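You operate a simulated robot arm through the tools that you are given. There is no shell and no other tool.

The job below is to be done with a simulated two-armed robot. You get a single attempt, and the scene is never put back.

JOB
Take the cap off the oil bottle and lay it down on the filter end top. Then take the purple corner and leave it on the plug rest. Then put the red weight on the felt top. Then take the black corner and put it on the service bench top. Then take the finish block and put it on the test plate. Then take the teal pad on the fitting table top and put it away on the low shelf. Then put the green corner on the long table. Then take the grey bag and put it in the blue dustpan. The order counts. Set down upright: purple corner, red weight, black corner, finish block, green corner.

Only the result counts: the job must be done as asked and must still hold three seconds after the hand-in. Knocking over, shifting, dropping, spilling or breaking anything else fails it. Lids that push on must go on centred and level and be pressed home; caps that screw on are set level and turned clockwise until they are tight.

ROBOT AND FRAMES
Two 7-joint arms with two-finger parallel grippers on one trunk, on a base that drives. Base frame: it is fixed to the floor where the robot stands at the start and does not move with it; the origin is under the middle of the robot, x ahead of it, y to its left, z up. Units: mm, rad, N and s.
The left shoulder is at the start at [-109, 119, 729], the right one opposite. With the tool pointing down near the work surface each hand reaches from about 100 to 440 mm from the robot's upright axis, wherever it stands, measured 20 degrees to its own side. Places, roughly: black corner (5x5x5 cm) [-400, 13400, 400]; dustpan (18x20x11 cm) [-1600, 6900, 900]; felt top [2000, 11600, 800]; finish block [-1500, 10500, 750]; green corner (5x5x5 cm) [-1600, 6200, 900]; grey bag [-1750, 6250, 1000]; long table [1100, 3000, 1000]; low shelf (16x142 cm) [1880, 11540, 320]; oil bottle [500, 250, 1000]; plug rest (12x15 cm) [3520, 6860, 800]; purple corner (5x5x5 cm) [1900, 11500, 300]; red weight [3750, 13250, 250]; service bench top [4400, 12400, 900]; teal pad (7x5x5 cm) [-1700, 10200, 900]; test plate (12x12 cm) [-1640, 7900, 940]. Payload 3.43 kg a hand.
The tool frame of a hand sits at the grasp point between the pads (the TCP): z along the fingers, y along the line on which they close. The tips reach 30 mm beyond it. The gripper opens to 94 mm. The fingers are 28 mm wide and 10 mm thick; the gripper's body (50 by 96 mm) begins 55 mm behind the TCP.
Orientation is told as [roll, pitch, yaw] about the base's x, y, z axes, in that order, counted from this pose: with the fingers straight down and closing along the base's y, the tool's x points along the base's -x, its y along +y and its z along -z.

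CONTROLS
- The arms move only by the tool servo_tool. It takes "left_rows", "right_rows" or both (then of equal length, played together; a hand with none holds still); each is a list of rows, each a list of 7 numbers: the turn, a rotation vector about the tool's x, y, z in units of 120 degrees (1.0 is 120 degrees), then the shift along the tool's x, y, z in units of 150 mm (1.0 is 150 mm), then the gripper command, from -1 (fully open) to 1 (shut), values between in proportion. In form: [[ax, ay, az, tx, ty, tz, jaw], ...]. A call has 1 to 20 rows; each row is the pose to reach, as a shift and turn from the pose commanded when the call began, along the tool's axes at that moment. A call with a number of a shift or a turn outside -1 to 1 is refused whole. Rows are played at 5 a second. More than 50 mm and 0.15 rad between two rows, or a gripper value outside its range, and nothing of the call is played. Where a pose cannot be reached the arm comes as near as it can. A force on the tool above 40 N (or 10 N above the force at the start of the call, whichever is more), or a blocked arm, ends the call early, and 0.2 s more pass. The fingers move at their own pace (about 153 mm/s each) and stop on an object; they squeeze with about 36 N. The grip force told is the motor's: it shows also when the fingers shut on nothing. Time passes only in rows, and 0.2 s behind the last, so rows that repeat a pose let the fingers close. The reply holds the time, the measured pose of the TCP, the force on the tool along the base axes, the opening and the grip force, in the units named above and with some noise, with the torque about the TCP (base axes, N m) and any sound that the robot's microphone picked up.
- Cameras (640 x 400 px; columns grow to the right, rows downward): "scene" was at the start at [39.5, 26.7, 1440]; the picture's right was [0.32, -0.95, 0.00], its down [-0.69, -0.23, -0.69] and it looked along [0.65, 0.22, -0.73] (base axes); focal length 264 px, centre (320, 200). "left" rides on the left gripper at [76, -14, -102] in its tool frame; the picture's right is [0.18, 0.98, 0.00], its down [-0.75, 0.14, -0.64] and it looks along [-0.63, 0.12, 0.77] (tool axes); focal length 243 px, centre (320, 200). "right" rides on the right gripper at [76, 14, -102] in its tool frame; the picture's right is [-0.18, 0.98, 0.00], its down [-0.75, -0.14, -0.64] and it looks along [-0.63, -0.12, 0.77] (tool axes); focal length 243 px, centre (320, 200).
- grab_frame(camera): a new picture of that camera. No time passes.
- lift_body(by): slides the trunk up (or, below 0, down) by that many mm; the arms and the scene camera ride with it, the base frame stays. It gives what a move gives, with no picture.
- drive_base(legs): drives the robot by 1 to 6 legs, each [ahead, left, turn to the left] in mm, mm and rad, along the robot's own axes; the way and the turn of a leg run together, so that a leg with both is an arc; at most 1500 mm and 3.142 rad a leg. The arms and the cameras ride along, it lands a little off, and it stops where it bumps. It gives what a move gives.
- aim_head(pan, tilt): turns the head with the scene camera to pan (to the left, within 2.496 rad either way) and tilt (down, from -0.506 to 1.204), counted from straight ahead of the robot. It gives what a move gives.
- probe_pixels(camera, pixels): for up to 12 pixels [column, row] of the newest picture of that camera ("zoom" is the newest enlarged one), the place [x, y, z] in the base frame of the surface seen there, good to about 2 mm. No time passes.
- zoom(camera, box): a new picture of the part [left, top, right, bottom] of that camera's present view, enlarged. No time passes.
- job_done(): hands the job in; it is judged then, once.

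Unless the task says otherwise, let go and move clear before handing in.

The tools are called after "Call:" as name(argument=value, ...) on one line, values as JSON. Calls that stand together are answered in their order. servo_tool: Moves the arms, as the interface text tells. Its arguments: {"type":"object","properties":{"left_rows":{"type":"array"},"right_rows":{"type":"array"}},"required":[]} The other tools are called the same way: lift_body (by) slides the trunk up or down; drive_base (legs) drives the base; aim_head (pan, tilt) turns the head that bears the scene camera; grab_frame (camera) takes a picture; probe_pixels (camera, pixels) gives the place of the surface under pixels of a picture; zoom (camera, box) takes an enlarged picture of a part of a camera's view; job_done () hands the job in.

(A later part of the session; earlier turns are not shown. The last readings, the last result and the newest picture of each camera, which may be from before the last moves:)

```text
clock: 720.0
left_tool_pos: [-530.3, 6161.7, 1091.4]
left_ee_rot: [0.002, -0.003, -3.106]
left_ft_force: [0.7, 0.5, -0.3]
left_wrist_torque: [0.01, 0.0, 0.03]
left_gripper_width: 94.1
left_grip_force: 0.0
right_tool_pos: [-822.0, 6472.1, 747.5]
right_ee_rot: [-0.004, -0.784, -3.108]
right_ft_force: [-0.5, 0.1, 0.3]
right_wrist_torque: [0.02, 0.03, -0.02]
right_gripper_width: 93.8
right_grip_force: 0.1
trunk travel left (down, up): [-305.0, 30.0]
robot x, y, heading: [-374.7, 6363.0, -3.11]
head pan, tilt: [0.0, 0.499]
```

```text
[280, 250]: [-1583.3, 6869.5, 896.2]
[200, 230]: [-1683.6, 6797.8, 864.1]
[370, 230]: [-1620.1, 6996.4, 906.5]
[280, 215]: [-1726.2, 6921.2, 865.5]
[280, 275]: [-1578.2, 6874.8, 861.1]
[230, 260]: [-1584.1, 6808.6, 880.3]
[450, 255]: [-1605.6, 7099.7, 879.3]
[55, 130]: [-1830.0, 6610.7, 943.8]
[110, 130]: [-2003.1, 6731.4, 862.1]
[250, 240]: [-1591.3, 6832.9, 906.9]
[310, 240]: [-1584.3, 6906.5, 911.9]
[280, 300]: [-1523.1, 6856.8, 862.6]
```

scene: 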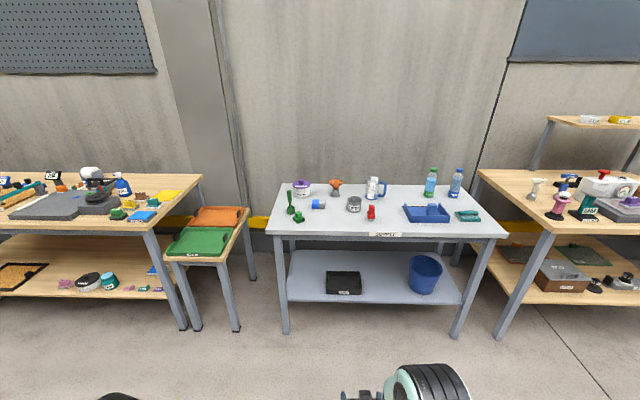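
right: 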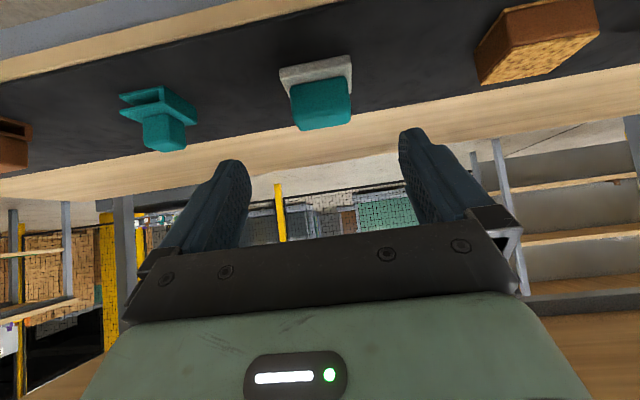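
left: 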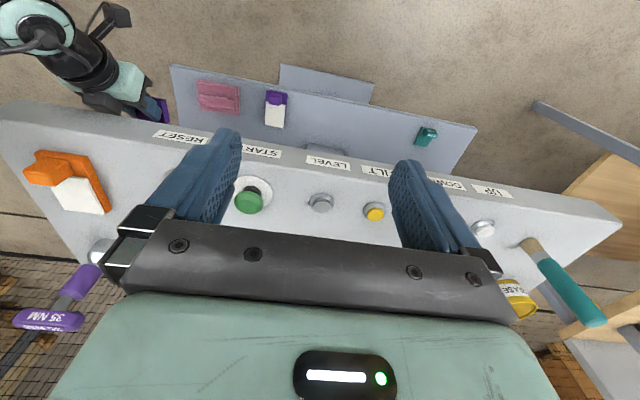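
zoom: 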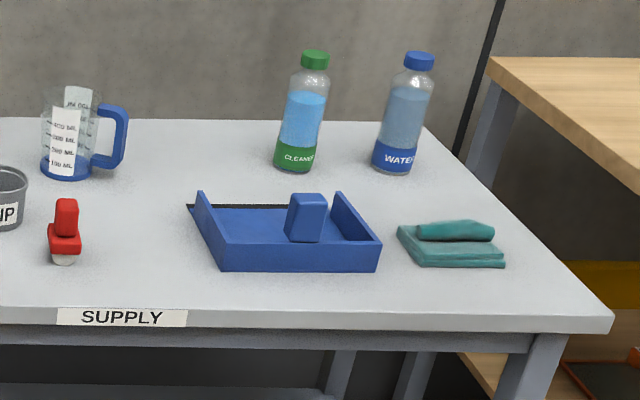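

The green corner is at zoom pixel (173,270), turned diagonally, on the SUPPLY table at z≈862; a blue-and-grey "DRY" item is at (265,208) near where the grey bag should be. I'll look closely at both.

Call:
zoom(camera="scene", box=[285, 190, 345, 230])

Call:
probe_pixels(camera="zoom", pixels=[[120, 195], [180, 250], [135, 310], [75, 270], [190, 290], [140, 335], [135, 245], [335, 160], [440, 150], [330, 110], [460, 120], [390, 180]])

```text
10.00 times, centred on (315, 210) of scene
```

zoom: 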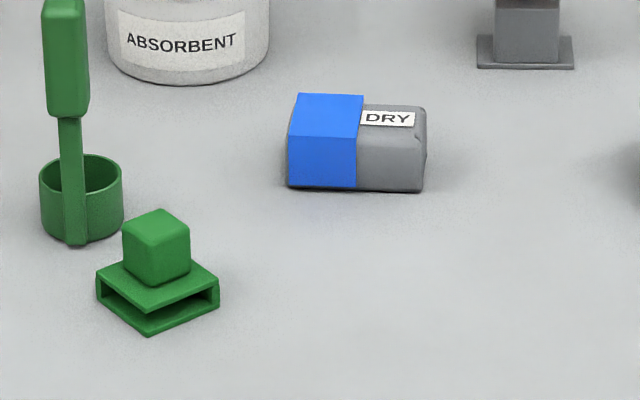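

```text
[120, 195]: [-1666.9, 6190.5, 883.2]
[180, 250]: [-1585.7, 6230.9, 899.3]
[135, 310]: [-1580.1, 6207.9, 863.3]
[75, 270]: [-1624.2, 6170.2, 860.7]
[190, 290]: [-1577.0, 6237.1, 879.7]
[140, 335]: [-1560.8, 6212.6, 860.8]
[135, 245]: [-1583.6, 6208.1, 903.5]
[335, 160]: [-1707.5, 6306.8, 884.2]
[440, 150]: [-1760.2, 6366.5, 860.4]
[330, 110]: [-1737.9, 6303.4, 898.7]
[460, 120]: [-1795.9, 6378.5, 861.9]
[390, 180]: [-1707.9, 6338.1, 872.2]
```

The green corner points a corner toward me, about 45° turned, with a green scoop just behind it at (-1667,6190); the DRY item is a grey bag with a blue band. I'll point the hand down and move in for a top view.

Call:
servo_tool(right_rows=[[0, 0.0625, 0, -0.1, 0, -0.1, -1], [0, 0.125, 0, -0.2, 0, -0.2, -1], [0, 0.1875, 0, -0.33, 0, -0.33, -1], [0, 0.25, 0, -0.45, 0, -0.45, -1], [0, 0.3125, 0, -0.6, 0, -0.6, -1], [0, 0.375, 0, -0.75, 0, -0.75, -1], [0, 0.375, 0, -0.9, 0, -0.9, -1], [0, 0.375, 0, -0.9, 0, -0.9, -1]])

Call:
drive_base(legs=[[0, 250, -0.032], [700, 0, 0]])

Call:
grab_frame(camera="right")

Call:
aim_head(pan=-0.1, tilt=0.8)

Call:
grab_frame(camera="scene")

```text
clock: 721.8
left_tool_pos: [-530.1, 6161.3, 1092.3]
left_ee_rot: [0.001, -0.001, -3.108]
left_ft_force: [-0.3, -0.3, -0.5]
left_wrist_torque: [-0.01, -0.01, 0.02]
left_gripper_width: 93.8
left_grip_force: 0.1
right_tool_pos: [-821.0, 6471.5, 940.1]
right_ee_rot: [-0.003, 0.002, -3.112]
right_ft_force: [0.0, 0.5, 0.2]
right_wrist_torque: [0.04, 0.04, 0.01]
right_gripper_width: 93.8
right_grip_force: 0.1
trunk travel left (down, up): [-305.0, 30.0]
robot x, y, heading: [-377.9, 6362.5, -3.111]
head pan, tilt: [0.0, 0.499]
```

```text
clock: 727.9
left_tool_pos: [-1224.7, 5923.4, 1092.1]
left_ee_rot: [0.001, -0.003, 3.137]
left_ft_force: [0.6, 0.2, -0.9]
left_wrist_torque: [0.0, -0.02, 0.0]
left_gripper_width: 93.9
left_grip_force: 0.0
right_tool_pos: [-1502.9, 6246.4, 939.0]
right_ee_rot: [-0.003, 0.0, 3.131]
right_ft_force: [0.7, -0.3, -0.1]
right_wrist_torque: [-0.03, -0.01, -0.05]
right_gripper_width: 94.1
right_grip_force: 0.0
trunk travel left (down, up): [-305.0, 30.0]
robot x, y, heading: [-1060.2, 6121.2, 3.126]
head pan, tilt: [0.0, 0.499]
```

```text
taken
```

right: 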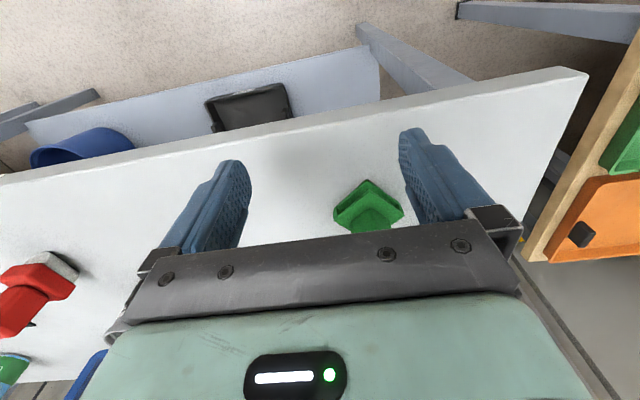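

```text
clock: 728.7
left_tool_pos: [-1225.1, 5922.5, 1091.0]
left_ee_rot: [0.003, -0.004, 3.137]
left_ft_force: [0.5, -0.3, 0.1]
left_wrist_torque: [0.0, 0.01, 0.01]
left_gripper_width: 94.0
left_grip_force: 0.1
right_tool_pos: [-1502.6, 6245.5, 939.3]
right_ee_rot: [-0.004, 0.0, 3.13]
right_ft_force: [-0.4, 0.6, 0.5]
right_wrist_torque: [0.0, -0.01, 0.0]
right_gripper_width: 94.1
right_grip_force: 0.0
trunk travel left (down, up): [-305.0, 30.0]
robot x, y, heading: [-1062.2, 6120.1, 3.131]
head pan, tilt: [-0.099, 0.799]
```

```text
taken
```

scene: 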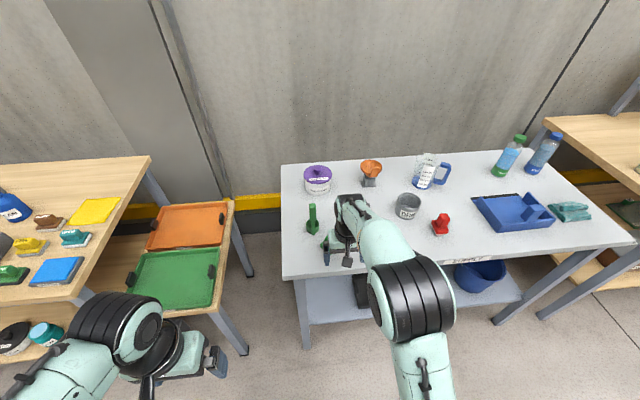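

The green corner shows at (367,205) in the right view. I'll zoom in and probe its edges.

Call:
zoom(camera="right", box=[325, 170, 410, 240])

Call:
probe_pixels(camera="zoom", pixels=[[90, 180], [280, 60], [540, 240], [250, 160], [170, 270], [380, 240], [300, 320], [190, 180], [420, 160], [480, 260], [120, 220], [230, 240]])

```text
5.71 times, centred on (368, 205) of right
```

zoom: 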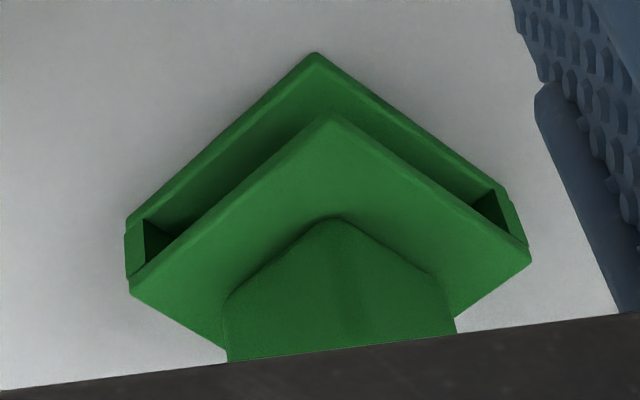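

```text
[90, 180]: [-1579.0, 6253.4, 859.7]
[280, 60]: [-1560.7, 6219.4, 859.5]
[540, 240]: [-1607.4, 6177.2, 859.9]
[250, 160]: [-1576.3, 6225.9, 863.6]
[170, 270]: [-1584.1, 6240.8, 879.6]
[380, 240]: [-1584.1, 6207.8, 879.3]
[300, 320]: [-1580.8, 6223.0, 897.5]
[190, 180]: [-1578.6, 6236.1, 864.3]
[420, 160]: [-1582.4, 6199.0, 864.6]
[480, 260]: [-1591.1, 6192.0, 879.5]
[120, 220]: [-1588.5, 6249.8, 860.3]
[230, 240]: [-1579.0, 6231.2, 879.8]
```

I'll probe the plate's three visible corners and the bottom ones for the angle.

Call:
probe_pixels(camera="zoom", pixels=[[330, 125], [142, 284], [520, 256], [314, 64], [132, 232], [508, 205], [235, 205], [425, 190], [340, 225], [235, 310], [430, 290]])

Call:
zoom(camera="scene", box=[300, 190, 380, 280])

```text
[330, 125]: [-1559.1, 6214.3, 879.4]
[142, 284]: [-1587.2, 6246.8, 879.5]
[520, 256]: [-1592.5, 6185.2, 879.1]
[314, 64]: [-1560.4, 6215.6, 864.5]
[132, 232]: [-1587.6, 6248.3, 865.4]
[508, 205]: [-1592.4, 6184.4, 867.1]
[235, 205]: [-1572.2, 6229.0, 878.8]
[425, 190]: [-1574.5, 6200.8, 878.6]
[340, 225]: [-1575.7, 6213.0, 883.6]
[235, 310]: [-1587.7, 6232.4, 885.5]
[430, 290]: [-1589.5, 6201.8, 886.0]
```

```text
4.44 times, centred on (340, 235) of scene
```

zoom: 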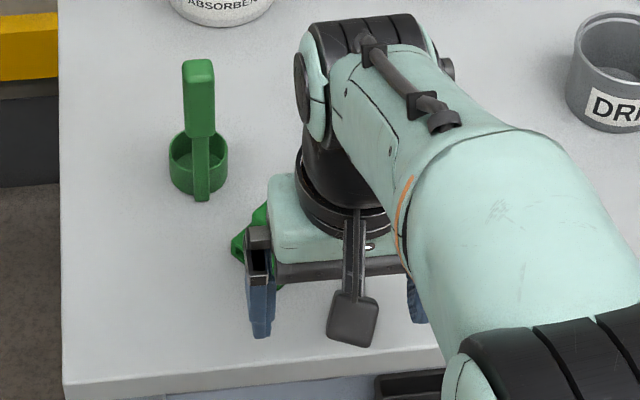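

The plate's edges run at about 41.5° and 131.5°, centred at (-1590,6216). I'll raise slightly, turn the wrist 42° counter-clockwise and move directly over the knob.

Call:
servo_tool(right_rows=[[0, 0, -0.06, 0, 0, -0.1, -1], [0, 0, -0.12, -0.12, 0.04, -0.15, -1], [0, 0, -0.18, -0.24, 0.08, -0.15, -1], [0, 0, -0.24, -0.36, 0.12, -0.15, -1], [0, 0, -0.3, -0.48, 0.16, -0.15, -1], [0, 0, -0.351, -0.58, 0.203, -0.15, -1], [0, 0, -0.351, -0.58, 0.203, -0.15, -1]])

Call:
grab_frame(camera="right")

Call:
zoom(camera="right", box=[240, 80, 400, 230])

Call:
zoom(camera="scene", box=[280, 150, 420, 280])

```text
clock: 730.3
left_tool_pos: [-1225.0, 5923.1, 1091.6]
left_ee_rot: [0.001, -0.003, 3.136]
left_ft_force: [0.5, 0.1, 0.0]
left_wrist_torque: [0.0, 0.02, -0.03]
left_gripper_width: 94.3
left_grip_force: 0.0
right_tool_pos: [-1591.1, 6216.6, 960.9]
right_ee_rot: [-0.001, 0.003, -2.416]
right_ft_force: [0.1, 0.3, -0.1]
right_wrist_torque: [0.01, -0.01, -0.01]
right_gripper_width: 94.1
right_grip_force: 0.1
trunk travel left (down, up): [-305.0, 30.0]
robot x, y, heading: [-1064.9, 6117.8, 3.131]
head pan, tilt: [-0.099, 0.799]
```

```text
taken
```

right: 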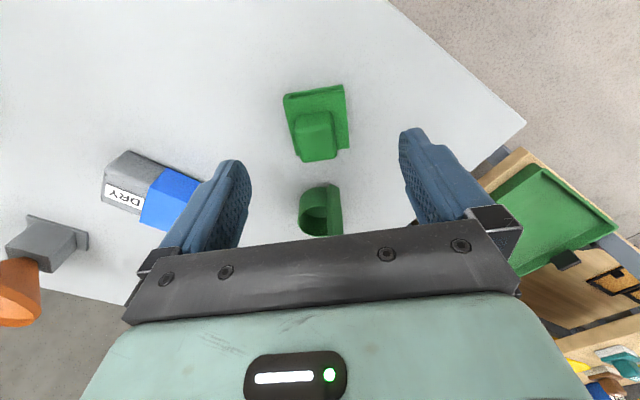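

```text
2.67 times, centred on (320, 155) of right
```

zoom: 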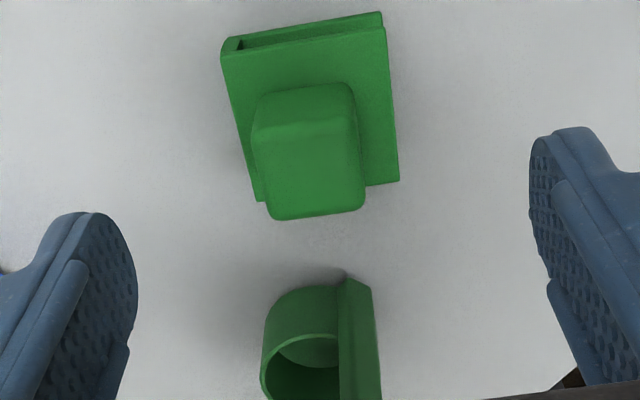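

```text
3.08 times, centred on (350, 215) of scene
```

zoom: 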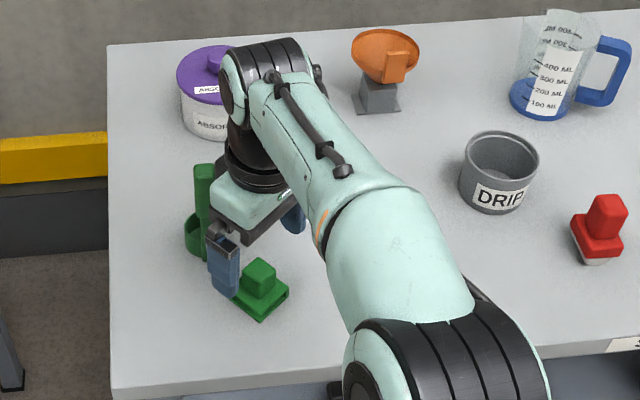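

The knob lies squarely in line at (316,135), but the tall scoop handle stands just beyond it at (330,205). I'll check the handle's height and position and re-probe the knob before descending.

Call:
probe_pixels(camera="zoom", pixels=[[203, 168], [203, 185], [205, 215], [195, 240], [258, 265], [275, 275], [240, 300], [262, 300], [285, 290]])

Call:
probe_pixels(camera="right", pixels=[[305, 125], [328, 120], [303, 150], [330, 152], [316, 140], [290, 103], [342, 92], [345, 146], [330, 190], [335, 225], [312, 205]])

```text
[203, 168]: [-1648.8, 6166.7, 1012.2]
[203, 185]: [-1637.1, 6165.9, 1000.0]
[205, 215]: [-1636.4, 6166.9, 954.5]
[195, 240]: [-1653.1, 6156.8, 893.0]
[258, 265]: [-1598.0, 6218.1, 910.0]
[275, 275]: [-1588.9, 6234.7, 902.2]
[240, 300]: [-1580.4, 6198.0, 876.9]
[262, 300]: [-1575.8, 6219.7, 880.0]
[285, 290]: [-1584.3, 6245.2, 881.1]
```

```text
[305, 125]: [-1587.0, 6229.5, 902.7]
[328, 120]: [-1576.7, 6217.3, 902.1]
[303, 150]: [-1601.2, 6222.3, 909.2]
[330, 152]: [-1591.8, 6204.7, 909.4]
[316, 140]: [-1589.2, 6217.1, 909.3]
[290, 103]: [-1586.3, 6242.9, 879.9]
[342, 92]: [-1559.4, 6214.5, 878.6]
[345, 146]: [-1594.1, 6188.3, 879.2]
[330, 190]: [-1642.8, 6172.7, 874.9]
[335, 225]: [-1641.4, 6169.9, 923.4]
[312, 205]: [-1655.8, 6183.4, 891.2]
```

The scoop handle is 74 mm straight ahead of the grasp point, so a vertical descent leaves about 39 mm to the gripper body. The knob is centred, so I'll descend 48 mm and close.

Call:
servo_tool(right_rows=[[0, 0, 0, 0, 0, 0.12, -1], [0, 0, 0, 0, 0, 0.24, -1], [0, 0, 0, 0, 0, 0.32, -1], [0, 0, 0, 0, 0, 0.32, -0.4], [0, 0, 0, 0, 0, 0.32, 0.0], [0, 0, 0, 0, 0, 0.32, 0.4], [0, 0, 0, 0, 0, 0.32, 1], [0, 0, 0, 0, 0, 0.32, 1]])

Call:
grab_frame(camera="right")

```text
clock: 732.1
left_tool_pos: [-1223.1, 5923.4, 1091.8]
left_ee_rot: [0.002, -0.004, 3.137]
left_ft_force: [0.1, -0.2, -0.5]
left_wrist_torque: [-0.01, 0.02, 0.02]
left_gripper_width: 94.2
left_grip_force: 0.1
right_tool_pos: [-1589.3, 6216.0, 914.4]
right_ee_rot: [-0.004, -0.001, -2.417]
right_ft_force: [-2.8, 0.9, 9.8]
right_wrist_torque: [-0.06, 0.03, 0.02]
right_gripper_width: 26.5
right_grip_force: 36.2
trunk travel left (down, up): [-305.0, 30.0]
robot x, y, heading: [-1064.3, 6118.2, 3.125]
head pan, tilt: [-0.099, 0.799]
```

```text
taken
```

right: 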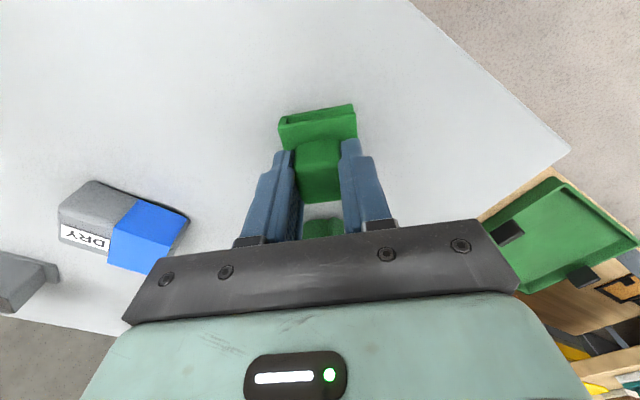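

The green corner is gripped at 26.5 mm. I'll lift it straight up 150 mm and back away from the table.

Call:
servo_tool(right_rows=[[0, 0, 0, 0, 0, -0.04, 1], [0, 0, 0, 0, 0, -0.15, 1], [0, 0, 0, 0, 0, -0.35, 1], [0, 0, 0, 0, 0, -0.6, 1], [0, 0, 0, 0, 0, -0.85, 1], [0, 0, 0, 0, 0, -0.95, 1]])

Call:
drive_base(legs=[[-600, 0, 0]])

Call:
grab_frame(camera="scene")

Call:
grab_frame(camera="right")

```text
clock: 733.5
left_tool_pos: [-1225.2, 5924.3, 1092.0]
left_ee_rot: [-0.001, -0.002, 3.136]
left_ft_force: [0.5, -0.3, -0.7]
left_wrist_torque: [0.01, 0.01, 0.01]
left_gripper_width: 94.0
left_grip_force: 0.1
right_tool_pos: [-1590.0, 6217.8, 1056.3]
right_ee_rot: [-0.002, 0.004, -2.417]
right_ft_force: [0.0, -0.5, -0.2]
right_wrist_torque: [0.04, -0.02, 0.0]
right_gripper_width: 26.6
right_grip_force: 35.7
trunk travel left (down, up): [-305.0, 30.0]
robot x, y, heading: [-1063.1, 6125.2, 3.132]
head pan, tilt: [-0.099, 0.799]
```

```text
clock: 736.9
left_tool_pos: [-625.7, 5918.4, 1092.0]
left_ee_rot: [0.002, -0.004, -3.139]
left_ft_force: [0.1, 0.1, 0.3]
left_wrist_torque: [-0.02, 0.01, 0.02]
left_gripper_width: 93.9
left_grip_force: 0.0
right_tool_pos: [-994.5, 6209.5, 1057.2]
right_ee_rot: [-0.002, 0.004, -2.409]
right_ft_force: [0.8, 0.8, -0.6]
right_wrist_torque: [0.01, 0.02, -0.02]
right_gripper_width: 26.7
right_grip_force: 36.7
trunk travel left (down, up): [-305.0, 30.0]
robot x, y, heading: [-464.0, 6113.3, 3.136]
head pan, tilt: [-0.099, 0.799]
```

```text
taken
```

scene: 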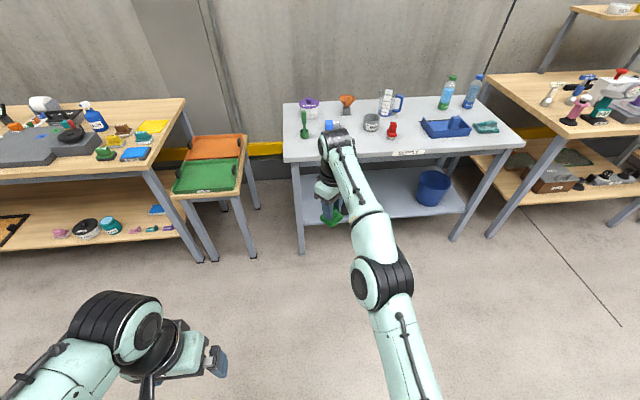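

```text
taken
```

right: 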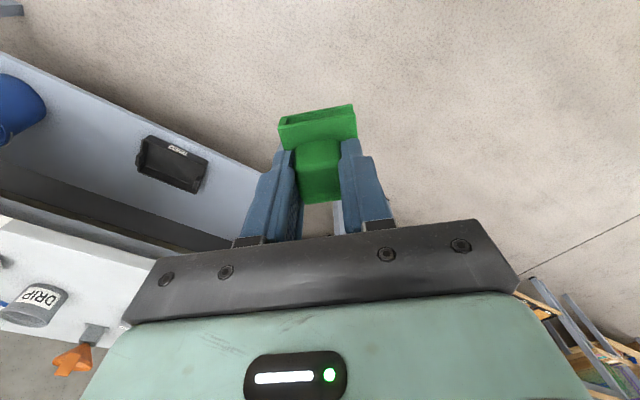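

The green corner is held well and nothing else moved. I'll turn round to face the long table and strafe down the aisle to y≈3000.

Call:
drive_base(legs=[[0, 0, -3.13], [0, -1450, 0], [0, -1450, 0], [0, -200, 0]])

Call:
aim_head(pan=-0.1, tilt=0.5)

Call:
grab_frame(camera="scene")

```text
clock: 771.7
left_tool_pos: [-290.8, 3198.7, 1092.7]
left_ee_rot: [0.001, -0.003, -0.005]
left_ft_force: [0.1, 0.2, 0.5]
left_wrist_torque: [-0.01, -0.03, 0.0]
left_gripper_width: 94.1
left_grip_force: 0.2
right_tool_pos: [73.7, 2904.1, 1054.9]
right_ee_rot: [-0.002, 0.005, 0.725]
right_ft_force: [-0.5, 0.3, 0.3]
right_wrist_torque: [0.03, 0.02, -0.01]
right_gripper_width: 26.7
right_grip_force: 36.4
trunk travel left (down, up): [-305.0, 30.0]
robot x, y, heading: [-455.9, 3003.5, -0.011]
head pan, tilt: [-0.099, 0.799]
```

```text
clock: 772.5
left_tool_pos: [-292.0, 3198.0, 1091.9]
left_ee_rot: [0.002, -0.002, -0.005]
left_ft_force: [-0.6, -0.3, 0.3]
left_wrist_torque: [0.0, 0.0, -0.02]
left_gripper_width: 94.2
left_grip_force: 0.0
right_tool_pos: [74.2, 2903.5, 1055.8]
right_ee_rot: [-0.002, 0.004, 0.725]
right_ft_force: [-0.6, -0.3, 0.3]
right_wrist_torque: [0.02, -0.03, 0.0]
right_gripper_width: 26.7
right_grip_force: 35.4
trunk travel left (down, up): [-305.0, 30.0]
robot x, y, heading: [-456.6, 3003.1, -0.012]
head pan, tilt: [-0.099, 0.499]
```

```text
taken
```

scene: 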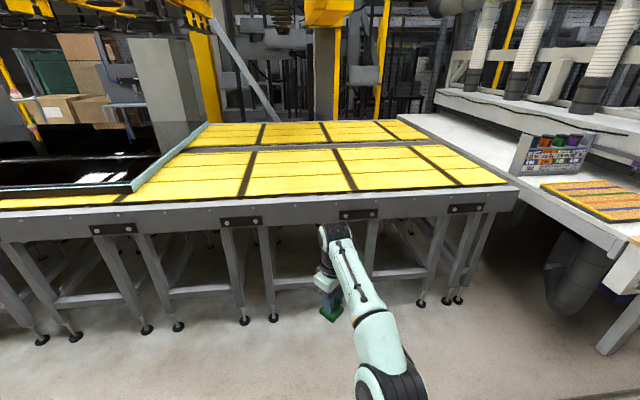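

The long table is directly ahead with yellow panels and a dark framed glass sheet at left. I'll probe its top surface and edges.

Call:
probe_pixels(camera="scene", pixels=[[300, 175], [300, 190], [300, 200], [300, 210], [360, 175], [420, 180], [340, 170], [230, 190], [350, 190], [250, 175], [500, 185], [400, 190]])

Call:
zoom(camera="scene", box=[200, 120, 530, 240])

```text
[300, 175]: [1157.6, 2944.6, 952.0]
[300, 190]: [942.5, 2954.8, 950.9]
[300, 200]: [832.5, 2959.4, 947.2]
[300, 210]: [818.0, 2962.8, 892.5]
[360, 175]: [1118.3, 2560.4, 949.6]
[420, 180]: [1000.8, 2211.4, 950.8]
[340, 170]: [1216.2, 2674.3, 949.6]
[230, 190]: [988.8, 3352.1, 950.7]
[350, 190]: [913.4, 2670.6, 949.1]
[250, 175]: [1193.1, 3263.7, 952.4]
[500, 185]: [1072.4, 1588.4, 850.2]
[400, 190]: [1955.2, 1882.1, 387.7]
```

```text
1.94 times, centred on (365, 180) of scene
```

zoom: 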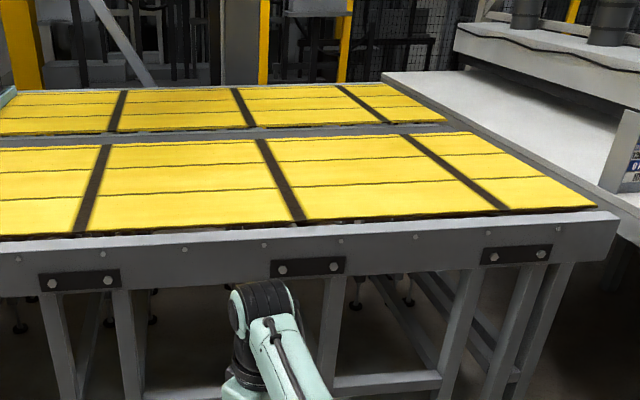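

The yellow top is at z≈951 with its front rail at x≈818. I'll aim for (970,2955) in the middle of the first strip: drive 890 mm ahead and 60 mm left with the corner's base at z≈1002.

Call:
drive_base(legs=[[885, 60, 0.012]])

Call:
grab_frame(camera="right")

Call:
aim_head(pan=-0.1, tilt=0.9)

Call:
grab_frame(camera="scene")

```text
clock: 777.2
left_tool_pos: [609.2, 3254.2, 1091.3]
left_ee_rot: [0.002, -0.004, 0.005]
left_ft_force: [-0.3, 0.2, -0.1]
left_wrist_torque: [0.01, 0.01, 0.0]
left_gripper_width: 94.3
left_grip_force: 0.0
right_tool_pos: [978.3, 2963.3, 1056.4]
right_ee_rot: [0.0, 0.004, 0.736]
right_ft_force: [-0.9, 0.0, -0.3]
right_wrist_torque: [0.01, 0.02, 0.0]
right_gripper_width: 26.5
right_grip_force: 35.8
trunk travel left (down, up): [-305.0, 30.0]
robot x, y, heading: [450.7, 3058.0, -0.003]
head pan, tilt: [-0.099, 0.499]
```

```text
taken
```

right: 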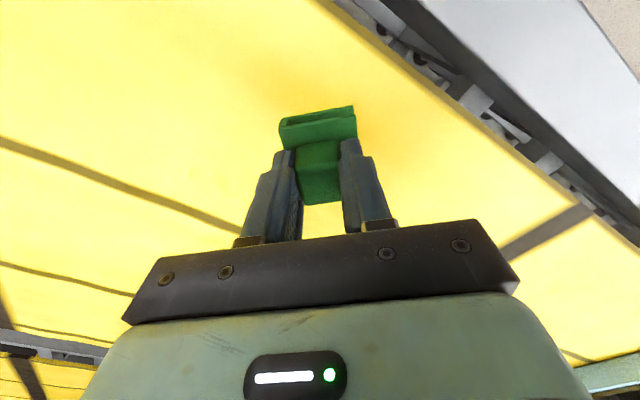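

```text
clock: 778.1
left_tool_pos: [608.9, 3254.3, 1092.0]
left_ee_rot: [0.003, -0.004, 0.004]
left_ft_force: [0.2, 0.5, -0.8]
left_wrist_torque: [0.04, -0.02, -0.02]
left_gripper_width: 93.8
left_grip_force: 0.0
right_tool_pos: [977.5, 2962.5, 1054.9]
right_ee_rot: [-0.001, 0.005, 0.737]
right_ft_force: [-0.1, -0.1, -0.1]
right_wrist_torque: [-0.01, 0.0, 0.02]
right_gripper_width: 26.5
right_grip_force: 36.2
trunk travel left (down, up): [-305.0, 30.0]
robot x, y, heading: [453.4, 3059.5, -0.001]
head pan, tilt: [-0.099, 0.901]
```

```text
taken
```

scene: 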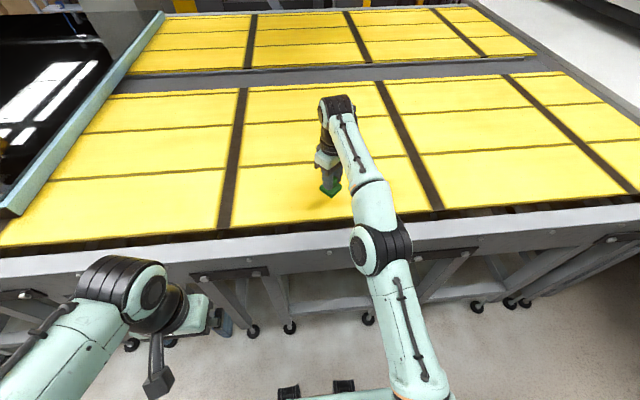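

The corner is over the middle of a yellow panel. I'll lower it 44 mm, then feel for the surface.

Call:
probe_pixels(camera="right", pixels=[[300, 100], [250, 150], [380, 120], [420, 180]])

Call:
servo_tool(right_rows=[[0, 0, 0, 0, 0, 0.1, 1], [0, 0, 0, 0, 0, 0.2, 1], [0, 0, 0, 0, 0, 0.28, 1], [0, 0, 0, 0, 0, 0.3, 1], [0, 0, 0, 0, 0, 0.3, 1]])

Call:
grab_frame(camera="right")

```text
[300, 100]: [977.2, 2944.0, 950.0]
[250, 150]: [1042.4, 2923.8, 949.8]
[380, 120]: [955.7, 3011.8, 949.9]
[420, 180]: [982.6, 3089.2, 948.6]
```

```text
clock: 779.3
left_tool_pos: [610.2, 3255.4, 1092.1]
left_ee_rot: [0.002, -0.004, 0.005]
left_ft_force: [-0.7, -0.1, 0.6]
left_wrist_torque: [-0.02, -0.02, 0.0]
left_gripper_width: 93.8
left_grip_force: 0.1
right_tool_pos: [977.3, 2963.7, 1010.2]
right_ee_rot: [-0.001, 0.004, 0.735]
right_ft_force: [-0.5, -0.4, -0.9]
right_wrist_torque: [-0.02, 0.01, -0.01]
right_gripper_width: 26.6
right_grip_force: 35.6
trunk travel left (down, up): [-305.0, 30.0]
robot x, y, heading: [449.7, 3059.6, 0.001]
head pan, tilt: [-0.099, 0.901]
```

```text
taken
```

right: 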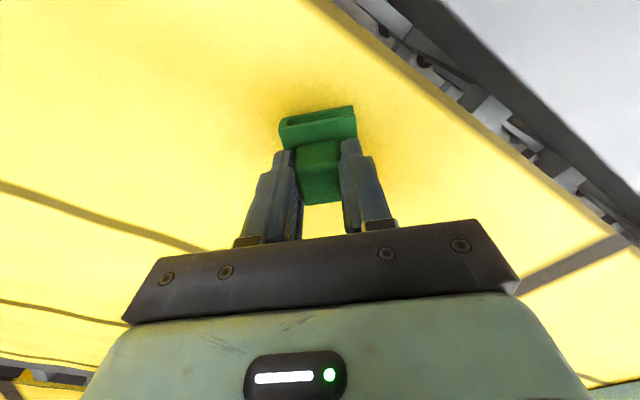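

About 6 mm remain to the panel at z≈950. I'll step down slowly.

Call:
servo_tool(right_rows=[[0, 0, 0, 0, 0, 0.02, 1], [0, 0, 0, 0, 0, 0.03, 1], [0, 0, 0, 0, 0, 0.037, 1], [0, 0, 0, 0, 0, 0.043, 1], [0, 0, 0, 0, 0, 0.043, 1]])

```text
clock: 780.5
left_tool_pos: [609.2, 3255.6, 1092.6]
left_ee_rot: [0.003, -0.003, 0.006]
left_ft_force: [0.2, 1.0, -0.4]
left_wrist_torque: [-0.01, 0.0, 0.01]
left_gripper_width: 94.2
left_grip_force: 0.1
right_tool_pos: [978.2, 2962.9, 1004.2]
right_ee_rot: [-0.002, 0.004, 0.736]
right_ft_force: [0.2, -0.3, -1.3]
right_wrist_torque: [-0.03, 0.02, -0.01]
right_gripper_width: 26.5
right_grip_force: 36.0
trunk travel left (down, up): [-305.0, 30.0]
robot x, y, heading: [450.4, 3055.0, -0.001]
head pan, tilt: [-0.099, 0.901]
```

Call:
servo_tool(right_rows=[[0, 0, 0, 0, 0, 0.007, 1], [0, 0, 0, 0, 0, 0.014, 1], [0, 0, 0, 0, 0, 0.02, 1], [0, 0, 0, 0, 0, 0.02, 1]])

```text
clock: 781.5
left_tool_pos: [608.9, 3255.2, 1092.0]
left_ee_rot: [0.0, -0.004, 0.003]
left_ft_force: [0.2, -0.7, -0.1]
left_wrist_torque: [0.01, -0.02, -0.01]
left_gripper_width: 94.1
left_grip_force: 0.0
right_tool_pos: [977.7, 2963.9, 1004.1]
right_ee_rot: [-0.005, -0.002, 0.734]
right_ft_force: [0.0, -1.6, 15.3]
right_wrist_torque: [0.08, 0.1, 0.01]
right_gripper_width: 26.5
right_grip_force: 36.5
trunk travel left (down, up): [-305.0, 30.0]
robot x, y, heading: [448.2, 3057.1, -0.004]
head pan, tilt: [-0.099, 0.901]
```

Contact at 15 N. I'll ease up, open and lift straight off.

Call:
servo_tool(right_rows=[[0, 0, 0, 0, 0, -0.008, 1], [0, 0, 0, 0, 0, -0.008, 0.4], [0, 0, 0, 0, 0, -0.008, 0.0], [0, 0, 0, 0, 0, -0.008, -0.5], [0, 0, 0, 0, 0, -0.008, -0.9], [0, 0, 0, 0, 0, -0.15, -1], [0, 0, 0, 0, 0, -0.4, -1], [0, 0, 0, 0, 0, -0.65, -1]])

Call:
grab_frame(camera="right")

Call:
zoom(camera="scene", box=[270, 80, 410, 250])

```text
clock: 783.3
left_tool_pos: [608.1, 3253.6, 1091.5]
left_ee_rot: [0.001, -0.004, 0.004]
left_ft_force: [0.0, -0.4, -0.3]
left_wrist_torque: [0.01, -0.01, 0.0]
left_gripper_width: 93.9
left_grip_force: 0.0
right_tool_pos: [955.2, 2962.3, 1099.7]
right_ee_rot: [-0.003, 0.001, 0.735]
right_ft_force: [-1.3, -0.1, -0.8]
right_wrist_torque: [0.0, -0.06, -0.01]
right_gripper_width: 93.9
right_grip_force: 0.1
right hand out of reach, approached as far as the arm can: row 8
trunk travel left (down, up): [-305.0, 30.0]
robot x, y, heading: [448.7, 3057.4, -0.002]
head pan, tilt: [-0.099, 0.901]
```

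```text
taken
```

right: 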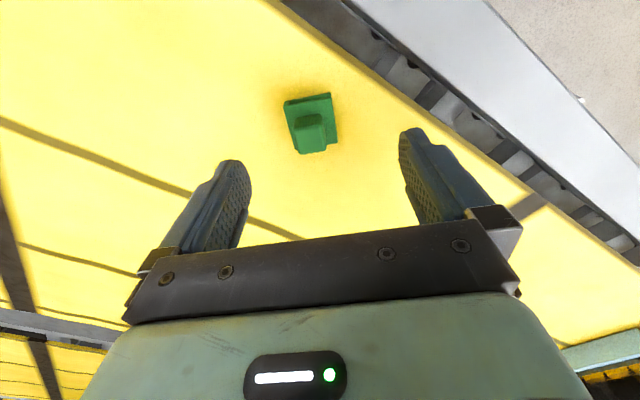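

```text
2.35 times, centred on (340, 165) of scene
```

zoom: 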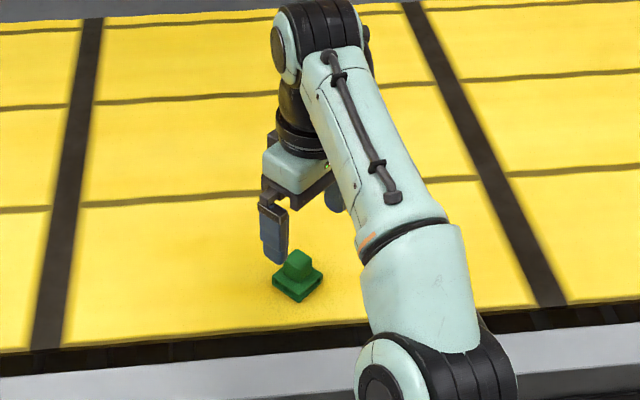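

The green corner stands upright on the long table at zoom pixel (297,275), so step seven is done. I'll back away and return to the SUPPLY table for the grey bag.

Call:
drive_base(legs=[[-890, 0, 0], [0, 1450, 0], [0, 1450, 0], [0, 300, 0], [0, 0, 3.13]])

Call:
aim_head(pan=-0.1, tilt=0.6)

Call:
grab_frame(camera="scene")

Call:
zoom(camera="scene", box=[240, 130, 520, 270])

```text
clock: 823.3
left_tool_pos: [-622.3, 6094.6, 1091.4]
left_ee_rot: [0.001, -0.002, 3.097]
left_ft_force: [0.8, -0.2, -0.3]
left_wrist_torque: [0.02, 0.01, 0.02]
left_gripper_width: 94.0
left_grip_force: 0.1
right_tool_pos: [-954.9, 6402.2, 1098.8]
right_ee_rot: [-0.003, 0.005, -2.457]
right_ft_force: [-0.1, 0.3, 0.1]
right_wrist_torque: [0.03, 0.03, -0.01]
right_gripper_width: 94.0
right_grip_force: 0.1
trunk travel left (down, up): [-305.0, 30.0]
robot x, y, heading: [-451.0, 6285.7, 3.096]
head pan, tilt: [-0.099, 0.901]
```

```text
clock: 824.1
left_tool_pos: [-622.3, 6093.0, 1092.4]
left_ee_rot: [0.001, -0.004, 3.096]
left_ft_force: [-0.1, 1.3, 0.6]
left_wrist_torque: [0.0, 0.0, 0.0]
left_gripper_width: 94.1
left_grip_force: 0.0
right_tool_pos: [-954.4, 6402.7, 1099.5]
right_ee_rot: [-0.001, 0.005, -2.456]
right_ft_force: [-0.3, -0.5, 0.5]
right_wrist_torque: [0.03, 0.0, -0.01]
right_gripper_width: 94.0
right_grip_force: 0.0
trunk travel left (down, up): [-305.0, 30.0]
robot x, y, heading: [-452.0, 6285.2, 3.092]
head pan, tilt: [-0.099, 0.6]
```

```text
taken
```

scene: 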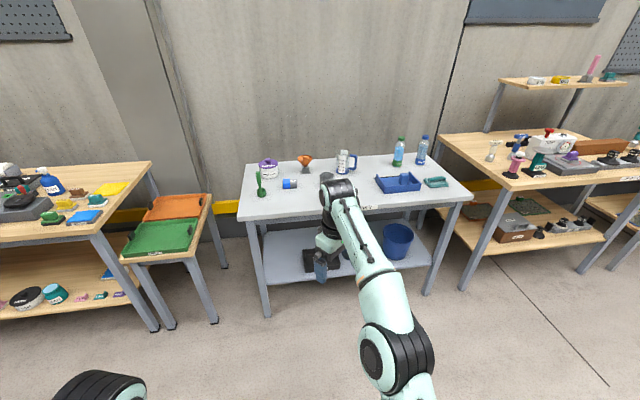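

```text
2.29 times, centred on (380, 200) of scene
```

zoom: 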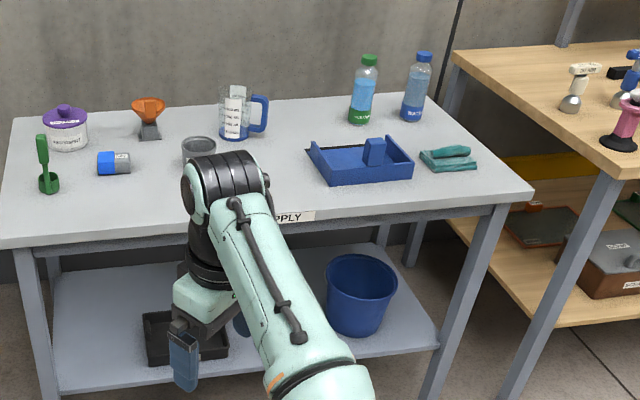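

The table looks as I left it; the grey DRY bag with its blue band is at zoom pixel (113,163) and the dustpan at (365,160). I'll square the wrist, then approach the bag with the hand held high.

Call:
servo_tool(right_rows=[[0, 0, 0.06, 0, 0, 0, -1], [0, 0, 0.12, 0, 0, 0, -1], [0, 0, 0.18, 0, 0, 0, -1], [0, 0, 0.24, 0, 0, 0, -1], [0, 0, 0.3, 0, 0, 0, -1], [0, 0, 0.351, 0, 0, 0, -1], [0, 0, 0.351, 0, 0, 0, -1]])

Call:
drive_base(legs=[[0, 60, 0.048], [620, 0, 0]])

Call:
grab_frame(camera="right")

Call:
aim_head(pan=-0.1, tilt=0.8)

Call:
grab_frame(camera="scene")

```text
clock: 825.7
left_tool_pos: [-623.2, 6093.0, 1091.4]
left_ee_rot: [0.002, -0.003, 3.097]
left_ft_force: [0.4, 0.4, -1.1]
left_wrist_torque: [0.0, 0.03, 0.0]
left_gripper_width: 93.9
left_grip_force: 0.1
right_tool_pos: [-954.6, 6402.1, 1099.9]
right_ee_rot: [-0.005, 0.001, 3.09]
right_ft_force: [0.3, -0.4, 0.5]
right_wrist_torque: [-0.02, 0.01, 0.0]
right_gripper_width: 93.9
right_grip_force: 0.1
trunk travel left (down, up): [-305.0, 30.0]
robot x, y, heading: [-449.0, 6284.7, 3.094]
head pan, tilt: [-0.099, 0.6]
```

```text
clock: 830.0
left_tool_pos: [-1218.7, 6024.1, 1091.7]
left_ee_rot: [0.001, -0.003, -3.129]
left_ft_force: [-0.4, 0.4, 0.5]
left_wrist_torque: [0.03, -0.03, -0.02]
left_gripper_width: 94.0
left_grip_force: 0.0
right_tool_pos: [-1568.1, 6314.5, 1099.4]
right_ee_rot: [-0.004, 0.0, -3.136]
right_ft_force: [-0.6, 0.3, -0.5]
right_wrist_torque: [0.02, 0.01, 0.0]
right_gripper_width: 93.9
right_grip_force: 0.1
trunk travel left (down, up): [-305.0, 30.0]
robot x, y, heading: [-1059.9, 6226.2, -3.136]
head pan, tilt: [-0.099, 0.6]
```

```text
taken
```

right: 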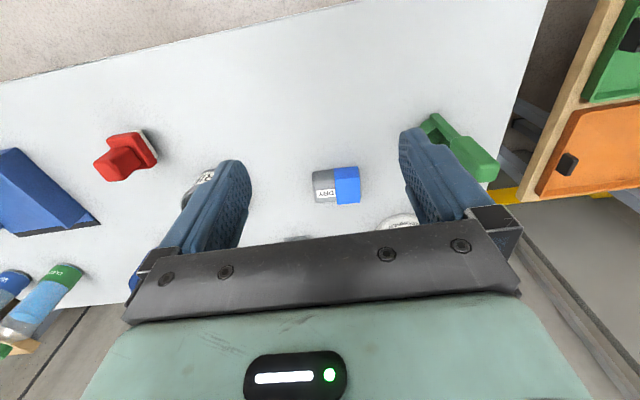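

```text
clock: 830.7
left_tool_pos: [-1217.8, 6024.1, 1091.9]
left_ee_rot: [0.001, -0.004, -3.132]
left_ft_force: [0.1, -0.1, 0.0]
left_wrist_torque: [0.01, -0.01, 0.0]
left_gripper_width: 93.8
left_grip_force: 0.1
right_tool_pos: [-1567.1, 6313.2, 1100.6]
right_ee_rot: [-0.004, -0.001, -3.136]
right_ft_force: [-0.5, 0.3, -0.2]
right_wrist_torque: [0.0, 0.03, -0.01]
right_gripper_width: 94.1
right_grip_force: 0.0
trunk travel left (down, up): [-305.0, 30.0]
robot x, y, heading: [-1059.5, 6220.8, -3.138]
head pan, tilt: [-0.099, 0.799]
```

```text
taken
```

scene: 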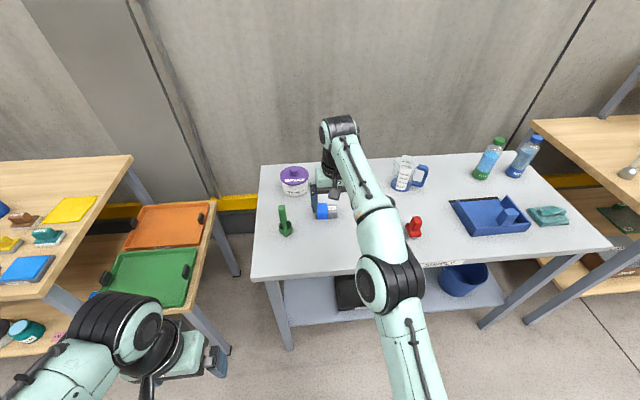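

The bag is at (337,185) in the right view. I'll zoom in and probe its outline.

Call:
zoom(camera="right", box=[295, 150, 380, 220])

Call:
probe_pixels(camera="zoom", pixels=[[150, 180], [300, 160], [470, 130], [160, 280], [300, 300], [470, 270], [220, 200], [400, 180], [220, 280], [400, 280], [140, 230], [485, 200]])

```text
5.71 times, centred on (338, 185) of right
```

zoom: 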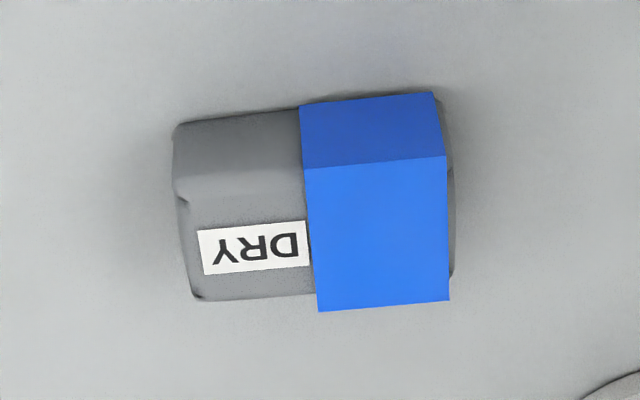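

```text
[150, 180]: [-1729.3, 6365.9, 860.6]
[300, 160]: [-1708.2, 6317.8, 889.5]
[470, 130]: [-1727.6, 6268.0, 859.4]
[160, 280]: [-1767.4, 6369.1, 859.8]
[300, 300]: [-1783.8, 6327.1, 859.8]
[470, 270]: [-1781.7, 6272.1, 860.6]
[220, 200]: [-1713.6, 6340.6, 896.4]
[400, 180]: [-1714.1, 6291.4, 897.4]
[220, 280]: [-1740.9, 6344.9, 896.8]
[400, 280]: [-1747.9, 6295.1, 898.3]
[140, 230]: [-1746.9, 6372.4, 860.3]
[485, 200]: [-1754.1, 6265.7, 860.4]
```

The bag spans roughly y 6280-6352, x -1706 to -1755, and is 38 mm tall. I'll probe its ends more finely to centre the grip.

Call:
probe_pixels(camera="zoom", pixels=[[180, 160], [186, 215], [192, 280], [240, 122], [430, 100], [440, 150], [446, 220], [446, 295], [452, 180], [250, 292], [380, 302], [380, 100]])

```text
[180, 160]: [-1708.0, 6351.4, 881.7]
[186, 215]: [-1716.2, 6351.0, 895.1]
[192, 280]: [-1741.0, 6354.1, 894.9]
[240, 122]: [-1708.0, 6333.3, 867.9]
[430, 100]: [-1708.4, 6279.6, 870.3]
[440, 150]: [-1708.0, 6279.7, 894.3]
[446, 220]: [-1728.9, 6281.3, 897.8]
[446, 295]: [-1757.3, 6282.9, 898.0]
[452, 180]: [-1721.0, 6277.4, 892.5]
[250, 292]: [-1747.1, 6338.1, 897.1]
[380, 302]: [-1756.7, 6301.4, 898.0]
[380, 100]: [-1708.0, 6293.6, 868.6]
```

The bag is 76 mm long, centred at (-1732,6315), and the open jaws leave about 9 mm at each end. I'll drive 140 mm closer and move the hand directly above it.

Call:
drive_base(legs=[[140, 0, 0]])

Call:
servo_tool(right_rows=[[0, 0, 0, -0.08, 0, 0.2, -1], [0, 0, 0, -0.16, 0, 0.4, -1], [0, 0, 0, -0.16, 0, 0.65, -1], [0, 0, 0, -0.16, 0, 0.9, -1], [0, 0, 0, -0.16, 0, 0.9, -1]])

Call:
grab_frame(camera="right")

Call:
probe_pixels(camera="right", pixels=[[300, 130], [320, 130], [345, 130], [320, 110], [320, 150], [285, 130], [360, 130], [320, 165]])

```text
clock: 832.0
left_tool_pos: [-1359.5, 6023.1, 1091.5]
left_ee_rot: [0.001, -0.003, -3.131]
left_ft_force: [0.1, 0.5, 0.2]
left_wrist_torque: [0.02, 0.02, 0.0]
left_gripper_width: 93.9
left_grip_force: 0.0
right_tool_pos: [-1707.7, 6314.9, 1099.2]
right_ee_rot: [-0.004, 0.0, -3.136]
right_ft_force: [0.6, -0.5, -0.3]
right_wrist_torque: [-0.02, -0.03, 0.0]
right_gripper_width: 94.0
right_grip_force: 0.0
trunk travel left (down, up): [-305.0, 30.0]
robot x, y, heading: [-1197.9, 6221.6, -3.138]
head pan, tilt: [-0.099, 0.799]
```

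```text
clock: 833.2
left_tool_pos: [-1359.1, 6023.8, 1091.0]
left_ee_rot: [0.002, -0.003, -3.132]
left_ft_force: [-0.1, 0.8, -0.3]
left_wrist_torque: [-0.01, -0.03, 0.02]
left_gripper_width: 94.4
left_grip_force: 0.0
right_tool_pos: [-1732.1, 6314.6, 964.6]
right_ee_rot: [-0.004, 0.0, -3.138]
right_ft_force: [0.0, -0.8, 0.5]
right_wrist_torque: [0.0, 0.04, -0.03]
right_gripper_width: 94.0
right_grip_force: 0.1
trunk travel left (down, up): [-305.0, 30.0]
robot x, y, heading: [-1196.3, 6224.1, -3.14]
head pan, tilt: [-0.099, 0.799]
```

```text
taken
```

right: 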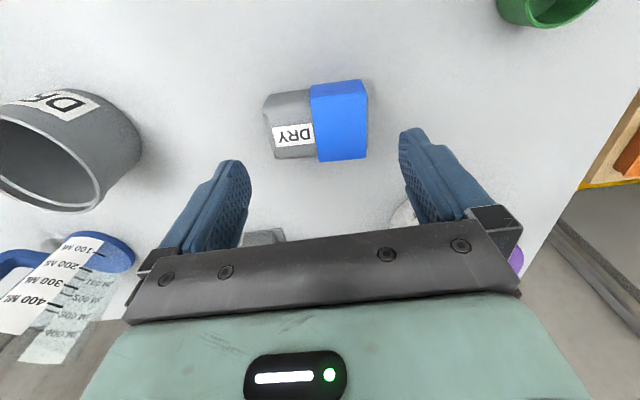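

```text
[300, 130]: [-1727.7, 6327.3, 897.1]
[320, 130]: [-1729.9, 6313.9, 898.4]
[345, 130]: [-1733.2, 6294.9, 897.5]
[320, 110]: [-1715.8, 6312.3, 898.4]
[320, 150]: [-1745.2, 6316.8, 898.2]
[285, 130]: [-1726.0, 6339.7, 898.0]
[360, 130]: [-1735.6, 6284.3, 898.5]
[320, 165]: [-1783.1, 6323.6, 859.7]
```

The bag is centred between the fingers. I'll descend 68 mm and close on its ends.

Call:
servo_tool(right_rows=[[0, 0, 0, 0, -0.006, 0.15, -1], [0, 0, 0, 0, -0.006, 0.3, -1], [0, 0, 0, 0, -0.006, 0.4, -1], [0, 0, 0, 0, -0.006, 0.455, -1], [0, 0, 0, 0, -0.006, 0.455, -1]])

Call:
grab_frame(camera="right")

Call:
servo_tool(right_rows=[[0, 0, 0, 0, 0, 0, -0.8], [0, 0, 0, 0, 0, 0, -0.6], [0, 0, 0, 0, 0, 0, 0.0], [0, 0, 0, 0, 0, 0, 1], [0, 0, 0, 0, 0, 0, 1]])

Call:
grab_frame(camera="right")

```text
clock: 834.4
left_tool_pos: [-1359.8, 6024.0, 1091.8]
left_ee_rot: [0.003, -0.003, -3.131]
left_ft_force: [-0.3, 0.5, -0.5]
left_wrist_torque: [-0.02, 0.02, -0.03]
left_gripper_width: 94.1
left_grip_force: 0.1
right_tool_pos: [-1732.6, 6316.1, 896.7]
right_ee_rot: [-0.002, -0.001, -3.138]
right_ft_force: [-0.1, 0.4, -0.1]
right_wrist_torque: [0.0, -0.03, -0.01]
right_gripper_width: 93.8
right_grip_force: 0.0
trunk travel left (down, up): [-305.0, 30.0]
robot x, y, heading: [-1199.4, 6224.6, -3.141]
head pan, tilt: [-0.099, 0.799]
```

```text
taken
```

right: 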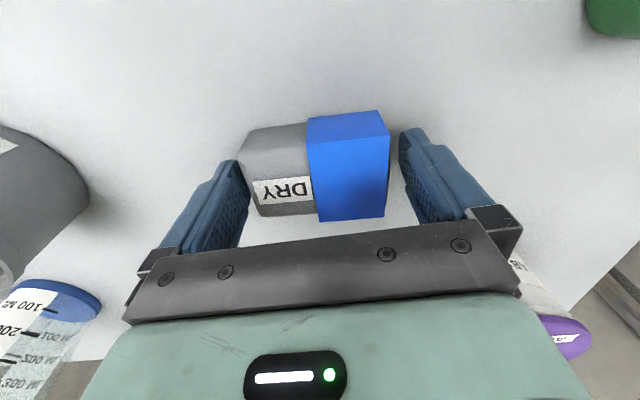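

```text
clock: 835.6
left_tool_pos: [-1360.1, 6023.5, 1092.8]
left_ee_rot: [0.002, -0.002, -3.131]
left_ft_force: [0.2, -0.1, 0.1]
left_wrist_torque: [0.02, -0.01, -0.02]
left_gripper_width: 94.0
left_grip_force: 0.1
right_tool_pos: [-1732.9, 6316.0, 896.9]
right_ee_rot: [-0.002, -0.001, -3.137]
right_ft_force: [0.1, -0.2, 1.0]
right_wrist_torque: [0.02, 0.01, -0.01]
right_gripper_width: 84.2
right_grip_force: 35.6
trunk travel left (down, up): [-305.0, 30.0]
robot x, y, heading: [-1203.3, 6219.1, -3.137]
head pan, tilt: [-0.099, 0.799]
```

```text
taken
```

right: 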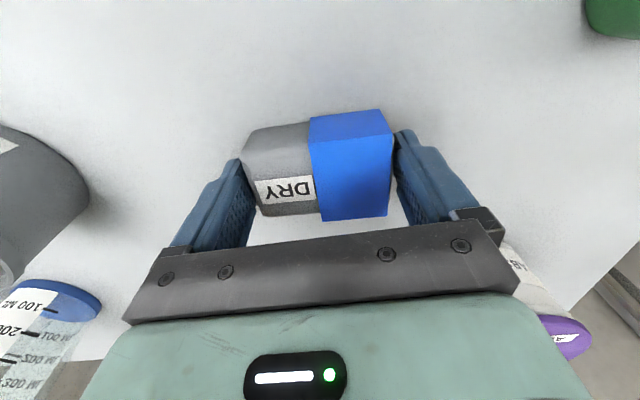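

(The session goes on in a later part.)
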